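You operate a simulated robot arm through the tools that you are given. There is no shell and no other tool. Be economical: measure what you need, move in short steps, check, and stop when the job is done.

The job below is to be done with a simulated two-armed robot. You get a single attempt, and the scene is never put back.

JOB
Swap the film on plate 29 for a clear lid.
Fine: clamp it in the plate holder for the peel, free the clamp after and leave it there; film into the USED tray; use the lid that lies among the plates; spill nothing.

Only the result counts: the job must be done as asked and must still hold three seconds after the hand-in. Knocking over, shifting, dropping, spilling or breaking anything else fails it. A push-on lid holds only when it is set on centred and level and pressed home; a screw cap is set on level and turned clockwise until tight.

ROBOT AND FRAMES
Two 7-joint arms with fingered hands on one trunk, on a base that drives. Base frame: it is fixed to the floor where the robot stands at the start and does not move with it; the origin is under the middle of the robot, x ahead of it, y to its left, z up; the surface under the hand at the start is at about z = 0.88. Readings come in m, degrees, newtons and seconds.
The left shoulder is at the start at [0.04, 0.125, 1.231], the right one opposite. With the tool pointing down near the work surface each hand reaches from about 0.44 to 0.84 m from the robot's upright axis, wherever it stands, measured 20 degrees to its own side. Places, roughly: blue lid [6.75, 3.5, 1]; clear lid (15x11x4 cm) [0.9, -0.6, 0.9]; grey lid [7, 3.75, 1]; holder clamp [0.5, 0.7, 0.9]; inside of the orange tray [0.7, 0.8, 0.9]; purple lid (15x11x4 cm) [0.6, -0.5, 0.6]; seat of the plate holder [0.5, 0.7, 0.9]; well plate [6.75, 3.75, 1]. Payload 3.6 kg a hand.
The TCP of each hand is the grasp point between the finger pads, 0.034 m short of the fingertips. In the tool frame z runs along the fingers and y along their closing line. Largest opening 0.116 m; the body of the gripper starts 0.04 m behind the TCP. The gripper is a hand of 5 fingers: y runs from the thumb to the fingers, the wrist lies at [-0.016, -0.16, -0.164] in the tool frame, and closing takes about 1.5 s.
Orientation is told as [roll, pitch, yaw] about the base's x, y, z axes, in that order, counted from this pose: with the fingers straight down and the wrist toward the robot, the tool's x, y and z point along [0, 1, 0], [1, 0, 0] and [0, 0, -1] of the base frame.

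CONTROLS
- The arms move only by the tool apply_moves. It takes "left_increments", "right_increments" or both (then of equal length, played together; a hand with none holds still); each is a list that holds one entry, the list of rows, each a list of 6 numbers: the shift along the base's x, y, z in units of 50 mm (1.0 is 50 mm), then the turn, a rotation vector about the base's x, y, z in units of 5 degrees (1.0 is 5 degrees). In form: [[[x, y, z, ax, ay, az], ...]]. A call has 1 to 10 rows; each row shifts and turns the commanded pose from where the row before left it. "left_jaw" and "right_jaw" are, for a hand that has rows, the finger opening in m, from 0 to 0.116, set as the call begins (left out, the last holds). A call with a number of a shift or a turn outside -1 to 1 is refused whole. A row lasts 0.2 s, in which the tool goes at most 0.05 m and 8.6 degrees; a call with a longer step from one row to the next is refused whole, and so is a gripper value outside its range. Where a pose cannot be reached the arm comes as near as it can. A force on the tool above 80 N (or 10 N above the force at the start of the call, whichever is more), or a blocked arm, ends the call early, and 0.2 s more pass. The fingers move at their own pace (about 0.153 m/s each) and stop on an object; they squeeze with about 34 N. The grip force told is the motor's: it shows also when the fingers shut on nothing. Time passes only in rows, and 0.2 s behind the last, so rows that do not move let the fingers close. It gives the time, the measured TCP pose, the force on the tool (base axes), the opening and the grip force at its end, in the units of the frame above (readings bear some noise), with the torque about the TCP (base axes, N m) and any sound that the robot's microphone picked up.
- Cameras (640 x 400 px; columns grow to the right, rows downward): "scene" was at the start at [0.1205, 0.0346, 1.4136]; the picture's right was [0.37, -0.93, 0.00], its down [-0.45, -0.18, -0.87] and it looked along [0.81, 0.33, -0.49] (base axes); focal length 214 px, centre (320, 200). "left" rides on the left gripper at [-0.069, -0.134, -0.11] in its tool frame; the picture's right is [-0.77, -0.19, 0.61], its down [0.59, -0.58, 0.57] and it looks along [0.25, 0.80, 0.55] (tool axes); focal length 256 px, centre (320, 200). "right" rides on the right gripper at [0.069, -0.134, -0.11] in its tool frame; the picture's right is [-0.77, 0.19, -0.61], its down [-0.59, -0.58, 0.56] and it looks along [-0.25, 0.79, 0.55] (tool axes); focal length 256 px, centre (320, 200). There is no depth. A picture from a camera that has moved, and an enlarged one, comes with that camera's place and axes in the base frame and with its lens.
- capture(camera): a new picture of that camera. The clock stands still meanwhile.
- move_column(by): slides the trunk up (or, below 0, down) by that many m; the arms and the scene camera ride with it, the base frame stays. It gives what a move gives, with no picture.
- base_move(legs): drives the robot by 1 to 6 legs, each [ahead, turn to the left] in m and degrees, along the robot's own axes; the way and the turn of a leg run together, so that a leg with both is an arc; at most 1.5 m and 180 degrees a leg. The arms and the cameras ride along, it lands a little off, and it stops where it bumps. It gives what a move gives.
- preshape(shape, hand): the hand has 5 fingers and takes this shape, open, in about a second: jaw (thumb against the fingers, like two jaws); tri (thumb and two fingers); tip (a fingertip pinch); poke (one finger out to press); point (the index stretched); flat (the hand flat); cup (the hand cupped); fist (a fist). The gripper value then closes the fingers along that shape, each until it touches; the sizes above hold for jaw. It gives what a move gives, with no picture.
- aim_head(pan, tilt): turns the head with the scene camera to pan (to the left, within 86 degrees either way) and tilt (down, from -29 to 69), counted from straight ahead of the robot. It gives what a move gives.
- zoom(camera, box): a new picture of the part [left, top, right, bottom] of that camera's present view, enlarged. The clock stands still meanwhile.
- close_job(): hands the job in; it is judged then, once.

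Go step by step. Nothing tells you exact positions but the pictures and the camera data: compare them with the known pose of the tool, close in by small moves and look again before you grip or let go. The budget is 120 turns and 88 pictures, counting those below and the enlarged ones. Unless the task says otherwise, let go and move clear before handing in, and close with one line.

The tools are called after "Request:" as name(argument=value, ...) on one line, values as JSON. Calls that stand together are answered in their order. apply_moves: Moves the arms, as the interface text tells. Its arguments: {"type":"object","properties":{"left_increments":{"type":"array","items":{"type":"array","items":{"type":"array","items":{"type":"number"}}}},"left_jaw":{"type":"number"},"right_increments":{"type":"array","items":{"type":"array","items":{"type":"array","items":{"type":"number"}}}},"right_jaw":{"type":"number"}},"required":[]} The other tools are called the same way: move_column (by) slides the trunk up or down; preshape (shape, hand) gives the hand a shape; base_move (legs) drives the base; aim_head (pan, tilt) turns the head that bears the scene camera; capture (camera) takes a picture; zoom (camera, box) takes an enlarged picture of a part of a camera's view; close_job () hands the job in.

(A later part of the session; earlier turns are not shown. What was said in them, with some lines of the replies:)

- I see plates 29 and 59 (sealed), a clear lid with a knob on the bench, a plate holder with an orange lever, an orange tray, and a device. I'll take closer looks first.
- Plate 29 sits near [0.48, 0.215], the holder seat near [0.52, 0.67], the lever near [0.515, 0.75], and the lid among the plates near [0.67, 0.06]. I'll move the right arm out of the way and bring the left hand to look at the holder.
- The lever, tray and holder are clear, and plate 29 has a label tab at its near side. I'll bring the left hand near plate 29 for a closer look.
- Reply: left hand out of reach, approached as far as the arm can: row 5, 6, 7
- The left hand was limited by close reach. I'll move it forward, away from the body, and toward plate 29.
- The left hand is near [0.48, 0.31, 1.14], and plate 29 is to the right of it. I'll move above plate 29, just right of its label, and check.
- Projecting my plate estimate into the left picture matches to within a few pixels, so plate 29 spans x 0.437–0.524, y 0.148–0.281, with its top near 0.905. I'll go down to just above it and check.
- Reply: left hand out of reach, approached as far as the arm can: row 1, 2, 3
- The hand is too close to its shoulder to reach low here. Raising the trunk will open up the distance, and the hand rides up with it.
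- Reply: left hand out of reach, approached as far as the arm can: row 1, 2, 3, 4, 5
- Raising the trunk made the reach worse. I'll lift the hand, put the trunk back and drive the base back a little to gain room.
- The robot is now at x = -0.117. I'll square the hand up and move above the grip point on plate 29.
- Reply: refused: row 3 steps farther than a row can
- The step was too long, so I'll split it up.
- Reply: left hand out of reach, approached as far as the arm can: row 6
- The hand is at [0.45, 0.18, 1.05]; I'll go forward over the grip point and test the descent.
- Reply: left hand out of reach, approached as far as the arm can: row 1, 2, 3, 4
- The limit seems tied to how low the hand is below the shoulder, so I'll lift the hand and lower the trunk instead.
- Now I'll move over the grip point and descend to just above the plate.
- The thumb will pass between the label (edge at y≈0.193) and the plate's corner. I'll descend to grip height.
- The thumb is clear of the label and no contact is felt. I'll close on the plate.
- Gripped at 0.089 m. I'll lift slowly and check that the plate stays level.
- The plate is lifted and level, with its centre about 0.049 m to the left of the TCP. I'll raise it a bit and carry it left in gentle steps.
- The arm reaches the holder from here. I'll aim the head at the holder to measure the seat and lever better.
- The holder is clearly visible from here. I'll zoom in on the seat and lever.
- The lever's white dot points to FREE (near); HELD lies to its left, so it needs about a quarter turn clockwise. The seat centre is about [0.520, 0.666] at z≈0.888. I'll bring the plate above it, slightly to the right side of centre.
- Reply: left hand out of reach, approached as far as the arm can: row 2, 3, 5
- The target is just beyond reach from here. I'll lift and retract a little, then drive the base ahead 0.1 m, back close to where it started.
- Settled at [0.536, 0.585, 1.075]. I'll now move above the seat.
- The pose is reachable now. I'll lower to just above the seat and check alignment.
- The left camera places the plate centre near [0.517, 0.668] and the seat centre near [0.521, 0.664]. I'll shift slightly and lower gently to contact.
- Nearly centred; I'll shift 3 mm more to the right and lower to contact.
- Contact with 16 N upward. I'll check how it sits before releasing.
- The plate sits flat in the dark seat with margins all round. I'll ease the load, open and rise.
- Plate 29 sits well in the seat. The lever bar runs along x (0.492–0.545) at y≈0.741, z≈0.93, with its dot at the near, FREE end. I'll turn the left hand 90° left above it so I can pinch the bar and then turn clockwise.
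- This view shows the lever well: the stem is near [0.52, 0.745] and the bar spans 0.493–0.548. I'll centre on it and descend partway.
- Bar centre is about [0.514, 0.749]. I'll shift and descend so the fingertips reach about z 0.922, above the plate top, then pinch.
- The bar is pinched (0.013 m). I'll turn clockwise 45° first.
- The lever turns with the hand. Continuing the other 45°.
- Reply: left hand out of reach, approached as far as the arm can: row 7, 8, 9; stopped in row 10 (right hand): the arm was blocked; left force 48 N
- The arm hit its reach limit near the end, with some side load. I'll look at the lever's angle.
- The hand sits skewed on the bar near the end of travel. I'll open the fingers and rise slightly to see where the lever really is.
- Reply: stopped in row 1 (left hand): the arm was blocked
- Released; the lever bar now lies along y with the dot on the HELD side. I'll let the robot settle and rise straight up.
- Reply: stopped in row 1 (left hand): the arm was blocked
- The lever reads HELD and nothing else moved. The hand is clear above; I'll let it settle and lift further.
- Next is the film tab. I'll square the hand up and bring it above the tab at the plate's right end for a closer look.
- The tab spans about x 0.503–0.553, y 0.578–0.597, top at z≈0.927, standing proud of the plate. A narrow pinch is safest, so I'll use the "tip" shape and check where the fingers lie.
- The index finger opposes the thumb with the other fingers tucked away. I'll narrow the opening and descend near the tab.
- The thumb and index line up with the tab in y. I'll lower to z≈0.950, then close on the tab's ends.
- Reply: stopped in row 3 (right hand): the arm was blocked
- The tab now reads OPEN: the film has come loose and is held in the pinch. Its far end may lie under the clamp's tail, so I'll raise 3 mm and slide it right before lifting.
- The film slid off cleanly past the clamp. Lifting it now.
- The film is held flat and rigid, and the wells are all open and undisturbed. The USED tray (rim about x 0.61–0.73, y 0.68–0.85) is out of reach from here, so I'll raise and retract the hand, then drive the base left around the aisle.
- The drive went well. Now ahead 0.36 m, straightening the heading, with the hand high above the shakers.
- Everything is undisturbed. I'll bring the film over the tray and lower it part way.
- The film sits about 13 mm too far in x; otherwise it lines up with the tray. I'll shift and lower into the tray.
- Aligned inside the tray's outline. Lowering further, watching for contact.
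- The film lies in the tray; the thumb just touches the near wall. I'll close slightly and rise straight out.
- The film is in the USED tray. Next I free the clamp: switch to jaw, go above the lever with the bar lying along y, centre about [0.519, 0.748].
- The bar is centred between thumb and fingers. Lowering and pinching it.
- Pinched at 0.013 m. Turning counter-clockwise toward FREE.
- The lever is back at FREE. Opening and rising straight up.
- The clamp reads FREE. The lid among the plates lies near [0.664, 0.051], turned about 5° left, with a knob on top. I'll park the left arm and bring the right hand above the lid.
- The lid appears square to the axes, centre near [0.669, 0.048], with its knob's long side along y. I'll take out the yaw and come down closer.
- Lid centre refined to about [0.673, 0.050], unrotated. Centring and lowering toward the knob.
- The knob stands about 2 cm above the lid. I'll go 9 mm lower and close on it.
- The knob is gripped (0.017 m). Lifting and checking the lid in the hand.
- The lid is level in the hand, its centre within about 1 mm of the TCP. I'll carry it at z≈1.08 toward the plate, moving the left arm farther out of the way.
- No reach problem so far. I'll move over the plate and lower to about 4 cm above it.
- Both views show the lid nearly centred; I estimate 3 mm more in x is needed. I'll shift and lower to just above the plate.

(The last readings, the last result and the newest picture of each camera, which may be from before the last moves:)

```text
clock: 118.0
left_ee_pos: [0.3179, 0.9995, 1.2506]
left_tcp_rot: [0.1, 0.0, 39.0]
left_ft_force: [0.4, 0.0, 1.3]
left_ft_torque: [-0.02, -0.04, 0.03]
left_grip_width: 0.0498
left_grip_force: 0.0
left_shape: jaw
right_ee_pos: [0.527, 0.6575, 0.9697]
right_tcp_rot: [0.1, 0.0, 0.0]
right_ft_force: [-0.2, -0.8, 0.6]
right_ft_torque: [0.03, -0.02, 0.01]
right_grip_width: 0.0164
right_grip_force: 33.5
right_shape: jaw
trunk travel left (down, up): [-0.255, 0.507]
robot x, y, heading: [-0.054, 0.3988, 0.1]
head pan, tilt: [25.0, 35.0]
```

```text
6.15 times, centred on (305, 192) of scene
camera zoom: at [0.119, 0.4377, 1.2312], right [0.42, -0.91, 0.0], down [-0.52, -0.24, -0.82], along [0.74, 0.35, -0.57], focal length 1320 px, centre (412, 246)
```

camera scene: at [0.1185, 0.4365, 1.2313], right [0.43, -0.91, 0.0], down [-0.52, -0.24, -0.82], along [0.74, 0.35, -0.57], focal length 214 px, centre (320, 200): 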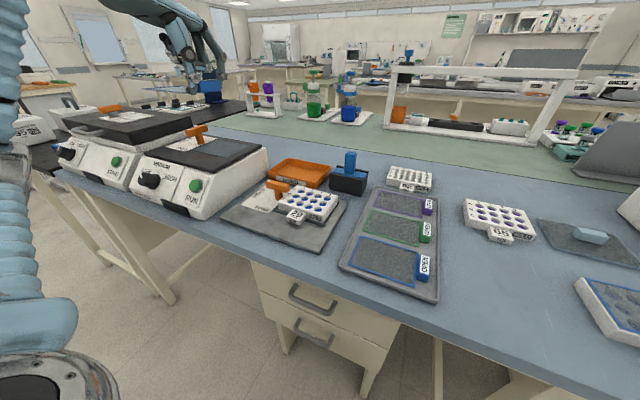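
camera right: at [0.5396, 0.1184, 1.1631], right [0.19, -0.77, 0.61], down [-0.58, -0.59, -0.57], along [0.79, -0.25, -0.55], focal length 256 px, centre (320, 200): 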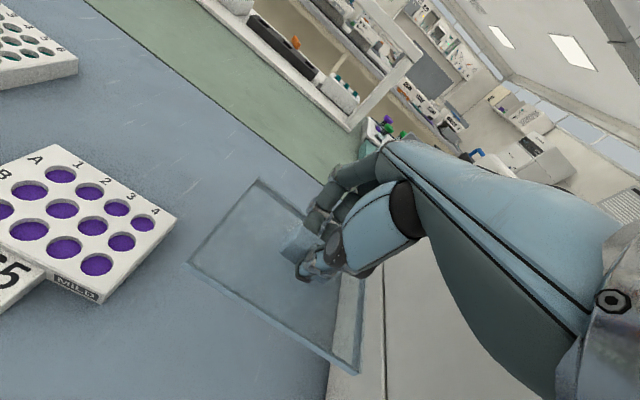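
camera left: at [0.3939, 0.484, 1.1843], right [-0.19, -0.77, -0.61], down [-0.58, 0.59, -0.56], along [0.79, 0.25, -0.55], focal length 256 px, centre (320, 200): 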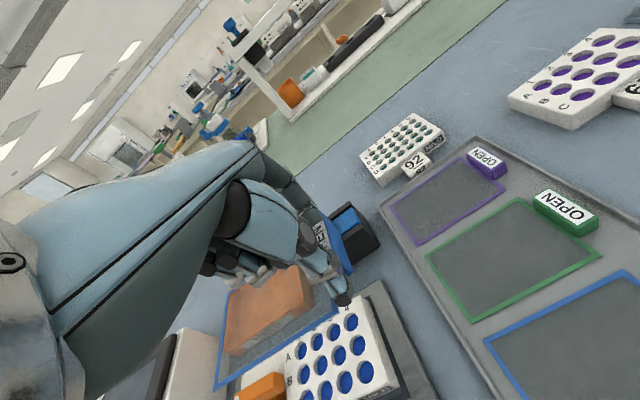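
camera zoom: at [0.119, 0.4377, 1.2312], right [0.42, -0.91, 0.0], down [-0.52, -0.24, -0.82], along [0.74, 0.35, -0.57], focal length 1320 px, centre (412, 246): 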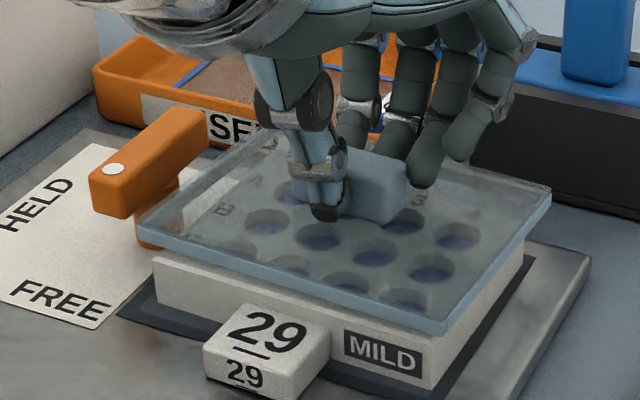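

Both cameras agree the lid is centred in y and about 2 mm too far in x. I'll correct that and lower gently to contact.

Request:
apply_moves(right_increments=[[[-0.04, 0, 0, 0, 0, 0], [0, 0, -0.06, 0, 0, 0], [0, 0, -0.06, 0, 0, 0], [0, 0, -0.04, 0, 0, 0], [0, 0, 0, 0, 0, 0]]])

Request:
zoom(camera="scene", box=[255, 160, 355, 225])

```text
clock: 119.2
left_ee_pos: [0.3175, 0.9993, 1.2519]
left_tcp_rot: [0.1, 0.1, 39.0]
left_ft_force: [0.4, 0.8, 0.2]
left_ft_torque: [0.02, -0.01, -0.04]
left_grip_width: 0.0498
left_grip_force: 0.0
left_shape: jaw
right_ee_pos: [0.525, 0.6575, 0.9632]
right_tcp_rot: [0.1, 0.0, 0.1]
right_ft_force: [0.1, -0.9, 0.4]
right_ft_torque: [-0.01, 0.06, -0.01]
right_grip_width: 0.0164
right_grip_force: 33.6
right_shape: jaw
trunk travel left (down, up): [-0.255, 0.507]
robot x, y, heading: [-0.057, 0.3986, -0.1]
head pan, tilt: [25.0, 35.0]
```

```text
6.15 times, centred on (305, 192) of scene
camera zoom: at [0.1189, 0.4376, 1.2312], right [0.42, -0.91, 0.0], down [-0.52, -0.24, -0.82], along [0.74, 0.35, -0.57], focal length 1320 px, centre (412, 246)
```

zoom: 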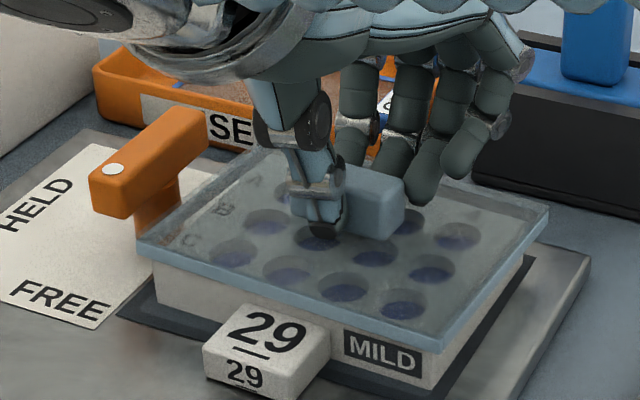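

It looks centred and level. Continuing down in 2 mm steps to contact.

Request:
apply_moves(right_increments=[[[0, 0, -0.04, 0, 0, 0], [0, 0, -0.04, 0, 0, 0], [0, 0, -0.04, 0, 0, 0], [0, 0, 0, 0, 0, 0]]])

```text
clock: 120.2
left_ee_pos: [0.3161, 0.9998, 1.2525]
left_tcp_rot: [0.1, 0.0, 39.0]
left_ft_force: [-0.9, 0.0, 0.6]
left_ft_torque: [0.01, -0.02, -0.02]
left_grip_width: 0.0499
left_grip_force: 0.0
left_shape: jaw
right_ee_pos: [0.5237, 0.6565, 0.9592]
right_tcp_rot: [0.1, -0.4, 0.0]
right_ft_force: [3.9, 2.7, 23.0]
right_ft_torque: [0.04, 0.13, 0.05]
right_grip_width: 0.017
right_grip_force: 33.6
right_shape: jaw
trunk travel left (down, up): [-0.255, 0.507]
robot x, y, heading: [-0.0555, 0.3997, 0.2]
head pan, tilt: [25.0, 35.0]
```

Contact at z 0.959 with 23 N and hardly any torque, so it is level. Pressing home now.

Request:
apply_moves(right_increments=[[[0, 0, -0.06, 0, 0, 0], [0, 0, -0.06, 0, 0, 0], [0, 0, -0.06, 0, 0, 0], [0, 0, -0.04, 0, 0, 0], [0, 0, 0, 0, 0, 0]]])

Request:
zoom(camera="scene", box=[255, 160, 355, 225])

```text
clock: 121.4
left_ee_pos: [0.3101, 0.9961, 1.2564]
left_tcp_rot: [0.0, -0.3, 39.0]
left_ft_force: [-0.8, 0.7, -0.7]
left_ft_torque: [-0.03, 0.01, -0.04]
left_grip_width: 0.0501
left_grip_force: 0.1
left_shape: jaw
right_ee_pos: [0.5228, 0.6568, 0.9589]
right_tcp_rot: [0.6, -1.5, 0.1]
right_ft_force: [-2.9, 0.7, 71.3]
right_ft_torque: [0.26, 1.31, 0.04]
right_grip_width: 0.0181
right_grip_force: 34.1
right_shape: jaw
trunk travel left (down, up): [-0.255, 0.507]
robot x, y, heading: [-0.0546, 0.3996, 0.1]
head pan, tilt: [25.0, 35.0]
```

```text
6.15 times, centred on (305, 192) of scene
camera zoom: at [0.112, 0.4343, 1.2327], right [0.42, -0.91, 0.0], down [-0.51, -0.24, -0.82], along [0.74, 0.35, -0.57], focal length 1320 px, centre (412, 246)
```

zoom: 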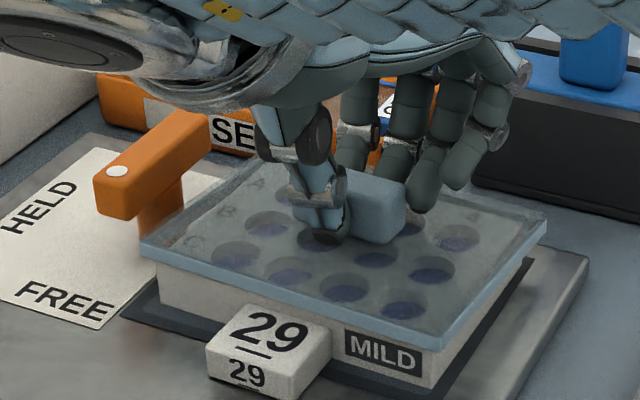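

Pressed with 71 N. I'll ease off, open the fingers and rise, then inspect.

Request:
apply_moves(right_increments=[[[0, 0, 0.06, 0, 0, 0], [0, 0, 0.06, 0, 0, 0], [0, 0, 0.06, 0, 0, 0], [0, 0, 0.06, 0, 0, 0], [0, 0, 0, 0, 0, 0]]])

Request:
apply_moves(right_increments=[[[0, 0, 0, 0, 0, 0], [0, 0, 0, 0, 0, 0], [0, 0, 0, 0, 0, 0], [0, 0, 0.2, 0, 0, 0], [0, 0, 0.5, 0, 0, 0], [0, 0, 0.9, 0, 0, 0], [0, 0, 0.9, 0, 0, 0], [0, 0, 0, 0, 0, 0]]], right_jaw=0.05)

Request:
zoom(camera="right", box=[160, 130, 440, 400])

```text
clock: 122.6
left_ee_pos: [0.3163, 0.999, 1.2538]
left_tcp_rot: [0.1, 0.0, 39.0]
left_ft_force: [0.7, 0.4, -0.5]
left_ft_torque: [-0.02, 0.01, 0.02]
left_grip_width: 0.05
left_grip_force: 0.1
left_shape: jaw
right_ee_pos: [0.5217, 0.657, 0.9594]
right_tcp_rot: [0.0, -0.5, 0.1]
right_ft_force: [1.6, 2.6, 30.3]
right_ft_torque: [0.12, 0.18, 0.03]
right_grip_width: 0.0179
right_grip_force: 33.9
right_shape: jaw
trunk travel left (down, up): [-0.255, 0.507]
robot x, y, heading: [-0.0531, 0.4002, 0.0]
head pan, tilt: [25.0, 35.0]
```

```text
clock: 124.4
left_ee_pos: [0.3178, 0.9998, 1.2509]
left_tcp_rot: [0.1, 0.2, 38.9]
left_ft_force: [0.7, 0.7, -0.3]
left_ft_torque: [-0.03, 0.02, 0.02]
left_grip_width: 0.0501
left_grip_force: 0.1
left_shape: jaw
right_ee_pos: [0.524, 0.657, 1.0807]
right_tcp_rot: [0.0, 0.0, 0.1]
right_ft_force: [0.4, 0.4, 0.0]
right_ft_torque: [0.02, -0.01, 0.02]
right_grip_width: 0.0495
right_grip_force: 0.1
right_shape: jaw
trunk travel left (down, up): [-0.255, 0.507]
robot x, y, heading: [-0.0563, 0.3967, 0.1]
head pan, tilt: [25.0, 35.0]
```

```text
1.48 times, centred on (300, 265) of right
camera zoom: at [0.3904, 0.7267, 1.1939], right [0.19, -0.77, 0.61], down [-0.58, -0.59, -0.57], along [0.8, -0.25, -0.55], focal length 379 px, centre (350, 104)
```

zoom: 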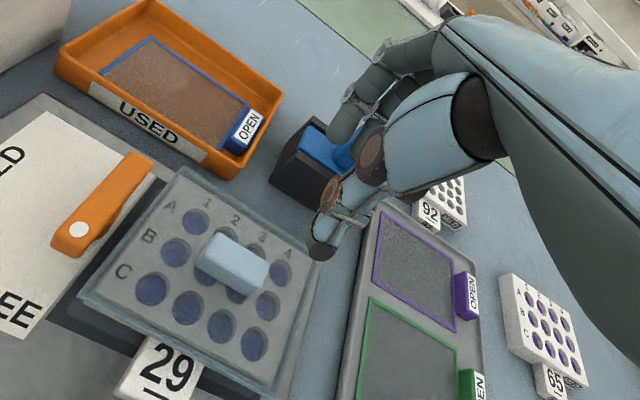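

The lid is on and appears centred. I'll check its seating closely from the head camera.

Request:
apply_moves(right_increments=[[[0, 0, 0.8, 0, 0, 0], [0, 0, 0.8, 0, 0, 0], [0, 0, 0, 0, 0, 0]]], right_jaw=0)

Request:
zoom(camera="scene", box=[260, 165, 350, 225])

```text
clock: 125.2
left_ee_pos: [0.3176, 1.0011, 1.2514]
left_tcp_rot: [0.1, 0.1, 39.0]
left_ft_force: [0.1, -0.1, -0.2]
left_ft_torque: [-0.01, -0.04, 0.02]
left_grip_width: 0.0497
left_grip_force: 0.1
left_shape: jaw
right_ee_pos: [0.5337, 0.6453, 1.1631]
right_tcp_rot: [0.6, 0.3, -1.2]
right_ft_force: [0.8, -0.1, 0.7]
right_ft_torque: [-0.05, -0.02, 0.0]
right_grip_width: 0.0
right_grip_force: 0.1
right_shape: jaw
trunk travel left (down, up): [-0.255, 0.507]
robot x, y, heading: [-0.0536, 0.4002, 0.0]
head pan, tilt: [25.0, 35.0]
```

```text
6.67 times, centred on (305, 195) of scene
camera zoom: at [0.119, 0.438, 1.2312], right [0.42, -0.91, 0.0], down [-0.52, -0.24, -0.82], along [0.74, 0.35, -0.57], focal length 1430 px, centre (420, 233)
```

zoom: 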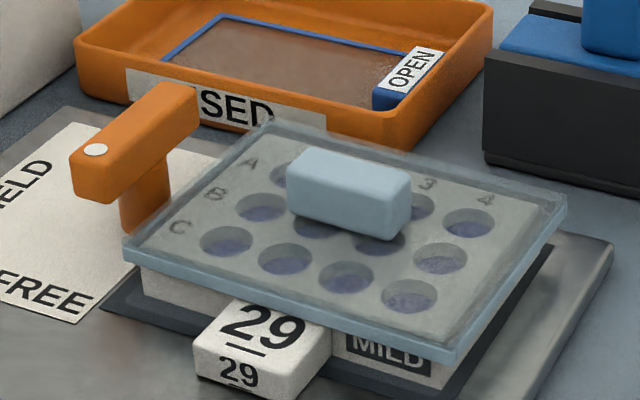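

The lid sits level and centred, its skirt now over the plate's rim. For certainty I'll press once more on the knob's top with closed fingertips.

Request:
apply_moves(right_increments=[[[-0.1, 0.1, -0.5, -0.1, -0.06, 0.24], [-0.12, 0.12, -0.8, 0, 0, 0], [0, 0, -0.8, 0, 0, 0], [0, 0, -0.8, 0, 0, 0], [0, 0, -0.5, 0, 0, 0], [0, 0, 0, 0, 0, 0]]], right_jaw=0)

Request:
zoom(camera="scene", box=[260, 150, 350, 225])

```text
clock: 126.6
left_ee_pos: [0.3162, 0.9995, 1.2514]
left_tcp_rot: [0.1, 0.1, 38.9]
left_ft_force: [-0.9, 0.0, 0.1]
left_ft_torque: [-0.03, -0.01, 0.01]
left_grip_width: 0.0499
left_grip_force: 0.0
left_shape: jaw
right_ee_pos: [0.5135, 0.6672, 0.9907]
right_tcp_rot: [-0.3, -0.3, 1.3]
right_ft_force: [-0.4, -0.5, -0.1]
right_ft_torque: [0.0, 0.02, 0.02]
right_grip_width: 0.0
right_grip_force: 0.1
right_shape: jaw
trunk travel left (down, up): [-0.255, 0.507]
robot x, y, heading: [-0.0578, 0.3985, -0.1]
head pan, tilt: [25.0, 35.0]
```

```text
5.33 times, centred on (305, 188) of scene
camera zoom: at [0.1188, 0.4376, 1.2313], right [0.42, -0.91, 0.0], down [-0.52, -0.24, -0.82], along [0.74, 0.35, -0.57], focal length 1144 px, centre (400, 267)
```

zoom: 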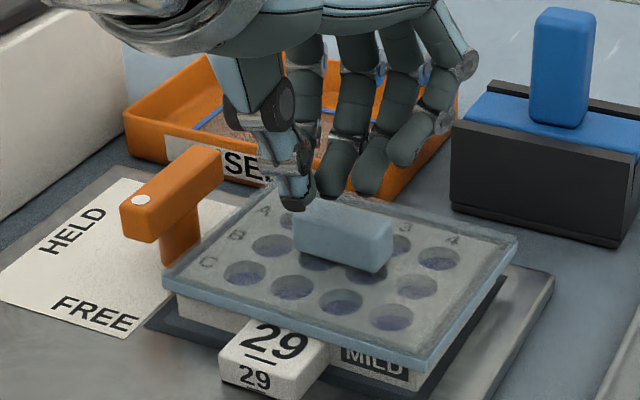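

The hand is about 1 cm off; I'll recentre over the knob and then press down in small steps.

Request:
apply_moves(right_increments=[[[0.18, -0.22, 0, 0.06, 0.06, -0.26], [0, 0, -0.1, 0, 0, 0], [0, 0, -0.1, 0, 0, 0], [0, 0, -0.06, 0, 0, 0], [0, 0, -0.06, 0, 0, 0], [0, 0, 0, 0, 0, 0]]])

```text
clock: 128.0
left_ee_pos: [0.3174, 1.0003, 1.251]
left_tcp_rot: [0.0, 0.1, 38.9]
left_ft_force: [0.4, 0.5, -1.1]
left_ft_torque: [0.01, -0.01, -0.02]
left_grip_width: 0.0499
left_grip_force: 0.1
left_shape: jaw
right_ee_pos: [0.5216, 0.6568, 0.9766]
right_tcp_rot: [-0.1, 0.0, -0.1]
right_ft_force: [-0.2, -0.2, 0.2]
right_ft_torque: [0.03, 0.01, -0.03]
right_grip_width: 0.0026
right_grip_force: 0.2
right_shape: jaw
trunk travel left (down, up): [-0.255, 0.507]
robot x, y, heading: [-0.0551, 0.3945, 0.1]
head pan, tilt: [25.0, 35.0]
```

No load yet. Continuing down.

Request:
apply_moves(right_increments=[[[0, 0, -0.06, 0, 0, 0], [0, 0, -0.06, 0, 0, 0], [0, 0, -0.06, 0, 0, 0], [0, 0, 0, 0, 0, 0]]])

```text
clock: 129.0
left_ee_pos: [0.3139, 0.9982, 1.2538]
left_tcp_rot: [0.1, 0.0, 39.1]
left_ft_force: [0.6, 0.4, 0.0]
left_ft_torque: [-0.02, 0.0, -0.01]
left_grip_width: 0.0498
left_grip_force: 0.1
left_shape: jaw
right_ee_pos: [0.5206, 0.6576, 0.9706]
right_tcp_rot: [0.1, -0.5, -0.1]
right_ft_force: [0.3, 3.5, 31.7]
right_ft_torque: [0.0, 0.11, -0.03]
right_grip_width: 0.0001
right_grip_force: 34.0
right_shape: jaw
trunk travel left (down, up): [-0.255, 0.507]
robot x, y, heading: [-0.0543, 0.3985, 0.2]
head pan, tilt: [25.0, 35.0]
```

Contact with 32 N and little torque. Pressing on to about 70 N, then backing off straight up.

Request:
apply_moves(right_increments=[[[0, 0, -0.06, 0, 0, 0], [0, 0, -0.06, 0, 0, 0], [0, 0, -0.04, 0, 0, 0], [0, 0, 0, 0, 0, 0]]])

Request:
apply_moves(right_increments=[[[0, 0, 0.1, 0, 0, 0], [0, 0, 0.1, 0, 0, 0], [0, 0, 0.2, 0, 0, 0], [0, 0, 0.6, 0, 0, 0], [0, 0, 0.9, 0, 0, 0], [0, 0, 0.9, 0, 0, 0], [0, 0, 0, 0, 0, 0]]])

Request:
zoom(camera="scene", box=[260, 165, 350, 225])

```text
clock: 130.0
left_ee_pos: [0.3108, 0.9955, 1.2554]
left_tcp_rot: [-0.1, -0.1, 39.0]
left_ft_force: [0.1, -1.2, 0.0]
left_ft_torque: [0.02, 0.01, 0.0]
left_grip_width: 0.0499
left_grip_force: 0.1
left_shape: jaw
right_ee_pos: [0.5204, 0.656, 0.9717]
right_tcp_rot: [0.4, -1.5, 0.0]
right_ft_force: [-1.6, 4.1, 63.1]
right_ft_torque: [-0.07, 0.34, -0.08]
right_grip_width: 0.0
right_grip_force: 33.5
right_shape: jaw
trunk travel left (down, up): [-0.255, 0.507]
robot x, y, heading: [-0.0507, 0.3982, 0.1]
head pan, tilt: [25.0, 35.0]
```

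```text
clock: 131.6
left_ee_pos: [0.3182, 0.9989, 1.2511]
left_tcp_rot: [0.1, 0.1, 38.9]
left_ft_force: [0.2, -0.2, 0.0]
left_ft_torque: [-0.01, 0.02, -0.03]
left_grip_width: 0.0498
left_grip_force: 0.0
left_shape: jaw
right_ee_pos: [0.5225, 0.6569, 1.0995]
right_tcp_rot: [-0.2, 0.1, -0.1]
right_ft_force: [-0.1, -0.7, 0.3]
right_ft_torque: [0.0, 0.0, 0.02]
right_grip_width: 0.0
right_grip_force: 34.5
right_shape: jaw
trunk travel left (down, up): [-0.255, 0.507]
robot x, y, heading: [-0.0563, 0.3969, 0.3]
head pan, tilt: [25.0, 35.0]
```

```text
6.67 times, centred on (305, 195) of scene
camera zoom: at [0.1191, 0.4379, 1.2311], right [0.42, -0.91, 0.0], down [-0.52, -0.24, -0.82], along [0.74, 0.35, -0.57], focal length 1430 px, centre (420, 233)
```

zoom: 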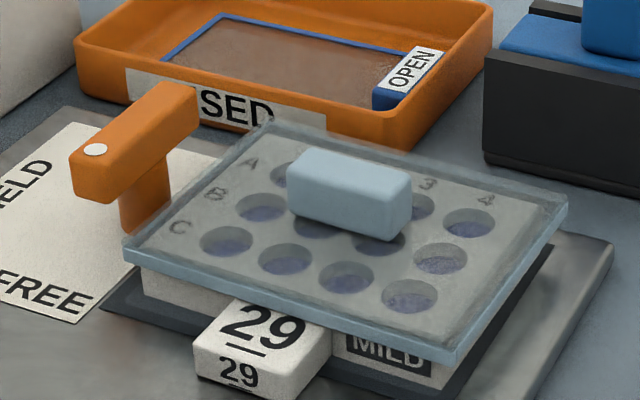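

The lid did not move under the second press, so it is home. I'll move the right hand clear and take a last overall look.

Request:
apply_moves(right_increments=[[[0, -0.4, 0.4, 0, 0, 0], [0, -0.7, 0.4, 0, 0, 0], [0, -0.8, 0.2, 0, 0, 0], [-0.2, -0.8, 0, 0, 0, 0], [-0.2, -0.8, 0, 0, 0, 0], [-0.2, -0.8, 0, 0, 0, 0], [-0.2, -0.8, 0, 0, 0, 0], [0, -0.5, 0, 0, 0, 0], [0, 0, 0, 0, 0, 0]]])

Request:
capture(camera="scene")

```text
clock: 133.6
left_ee_pos: [0.3166, 0.999, 1.2518]
left_tcp_rot: [0.1, 0.1, 38.9]
left_ft_force: [-0.1, 0.5, 0.2]
left_ft_torque: [-0.01, -0.01, 0.0]
left_grip_width: 0.0498
left_grip_force: 0.0
left_shape: jaw
right_ee_pos: [0.4819, 0.376, 1.1494]
right_tcp_rot: [-0.1, 0.0, 0.0]
right_ft_force: [-0.4, -0.2, 0.5]
right_ft_torque: [-0.02, -0.01, 0.03]
right_grip_width: 0.0
right_grip_force: 33.9
right_shape: jaw
trunk travel left (down, up): [-0.255, 0.507]
robot x, y, heading: [-0.0567, 0.3993, -0.2]
head pan, tilt: [25.0, 35.0]
```

```text
3 pictures are left
camera scene: at [0.1187, 0.4375, 1.2312], right [0.42, -0.91, 0.0], down [-0.52, -0.24, -0.82], along [0.74, 0.35, -0.57], focal length 214 px, centre (320, 200)
```

scene: 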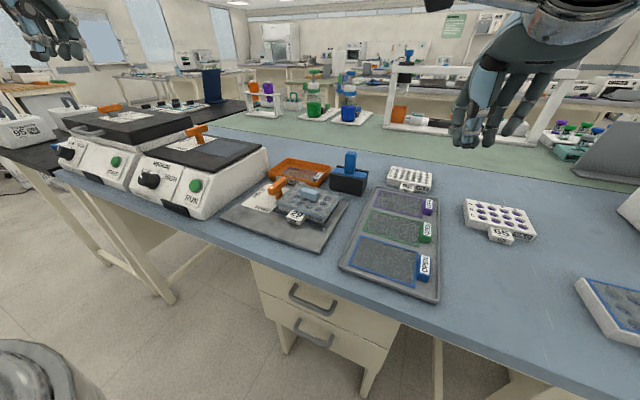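

Everything is in place: plate 29 is lidded in the holder, the clamp reads FREE, the film is in the USED tray, and the other plates are as they were. Handing in.

Request:
close_job()

```text
The job is handed in.
```

I swapped the film on plate 29 for the clear lid that lay among the plates, pressed it on twice (about 71 N, then 63 N), and handed the job in. The plate is still in the holder with the clamp freed, the film is in the USED tray, and I saw no spills or disturbed items in the last picture.
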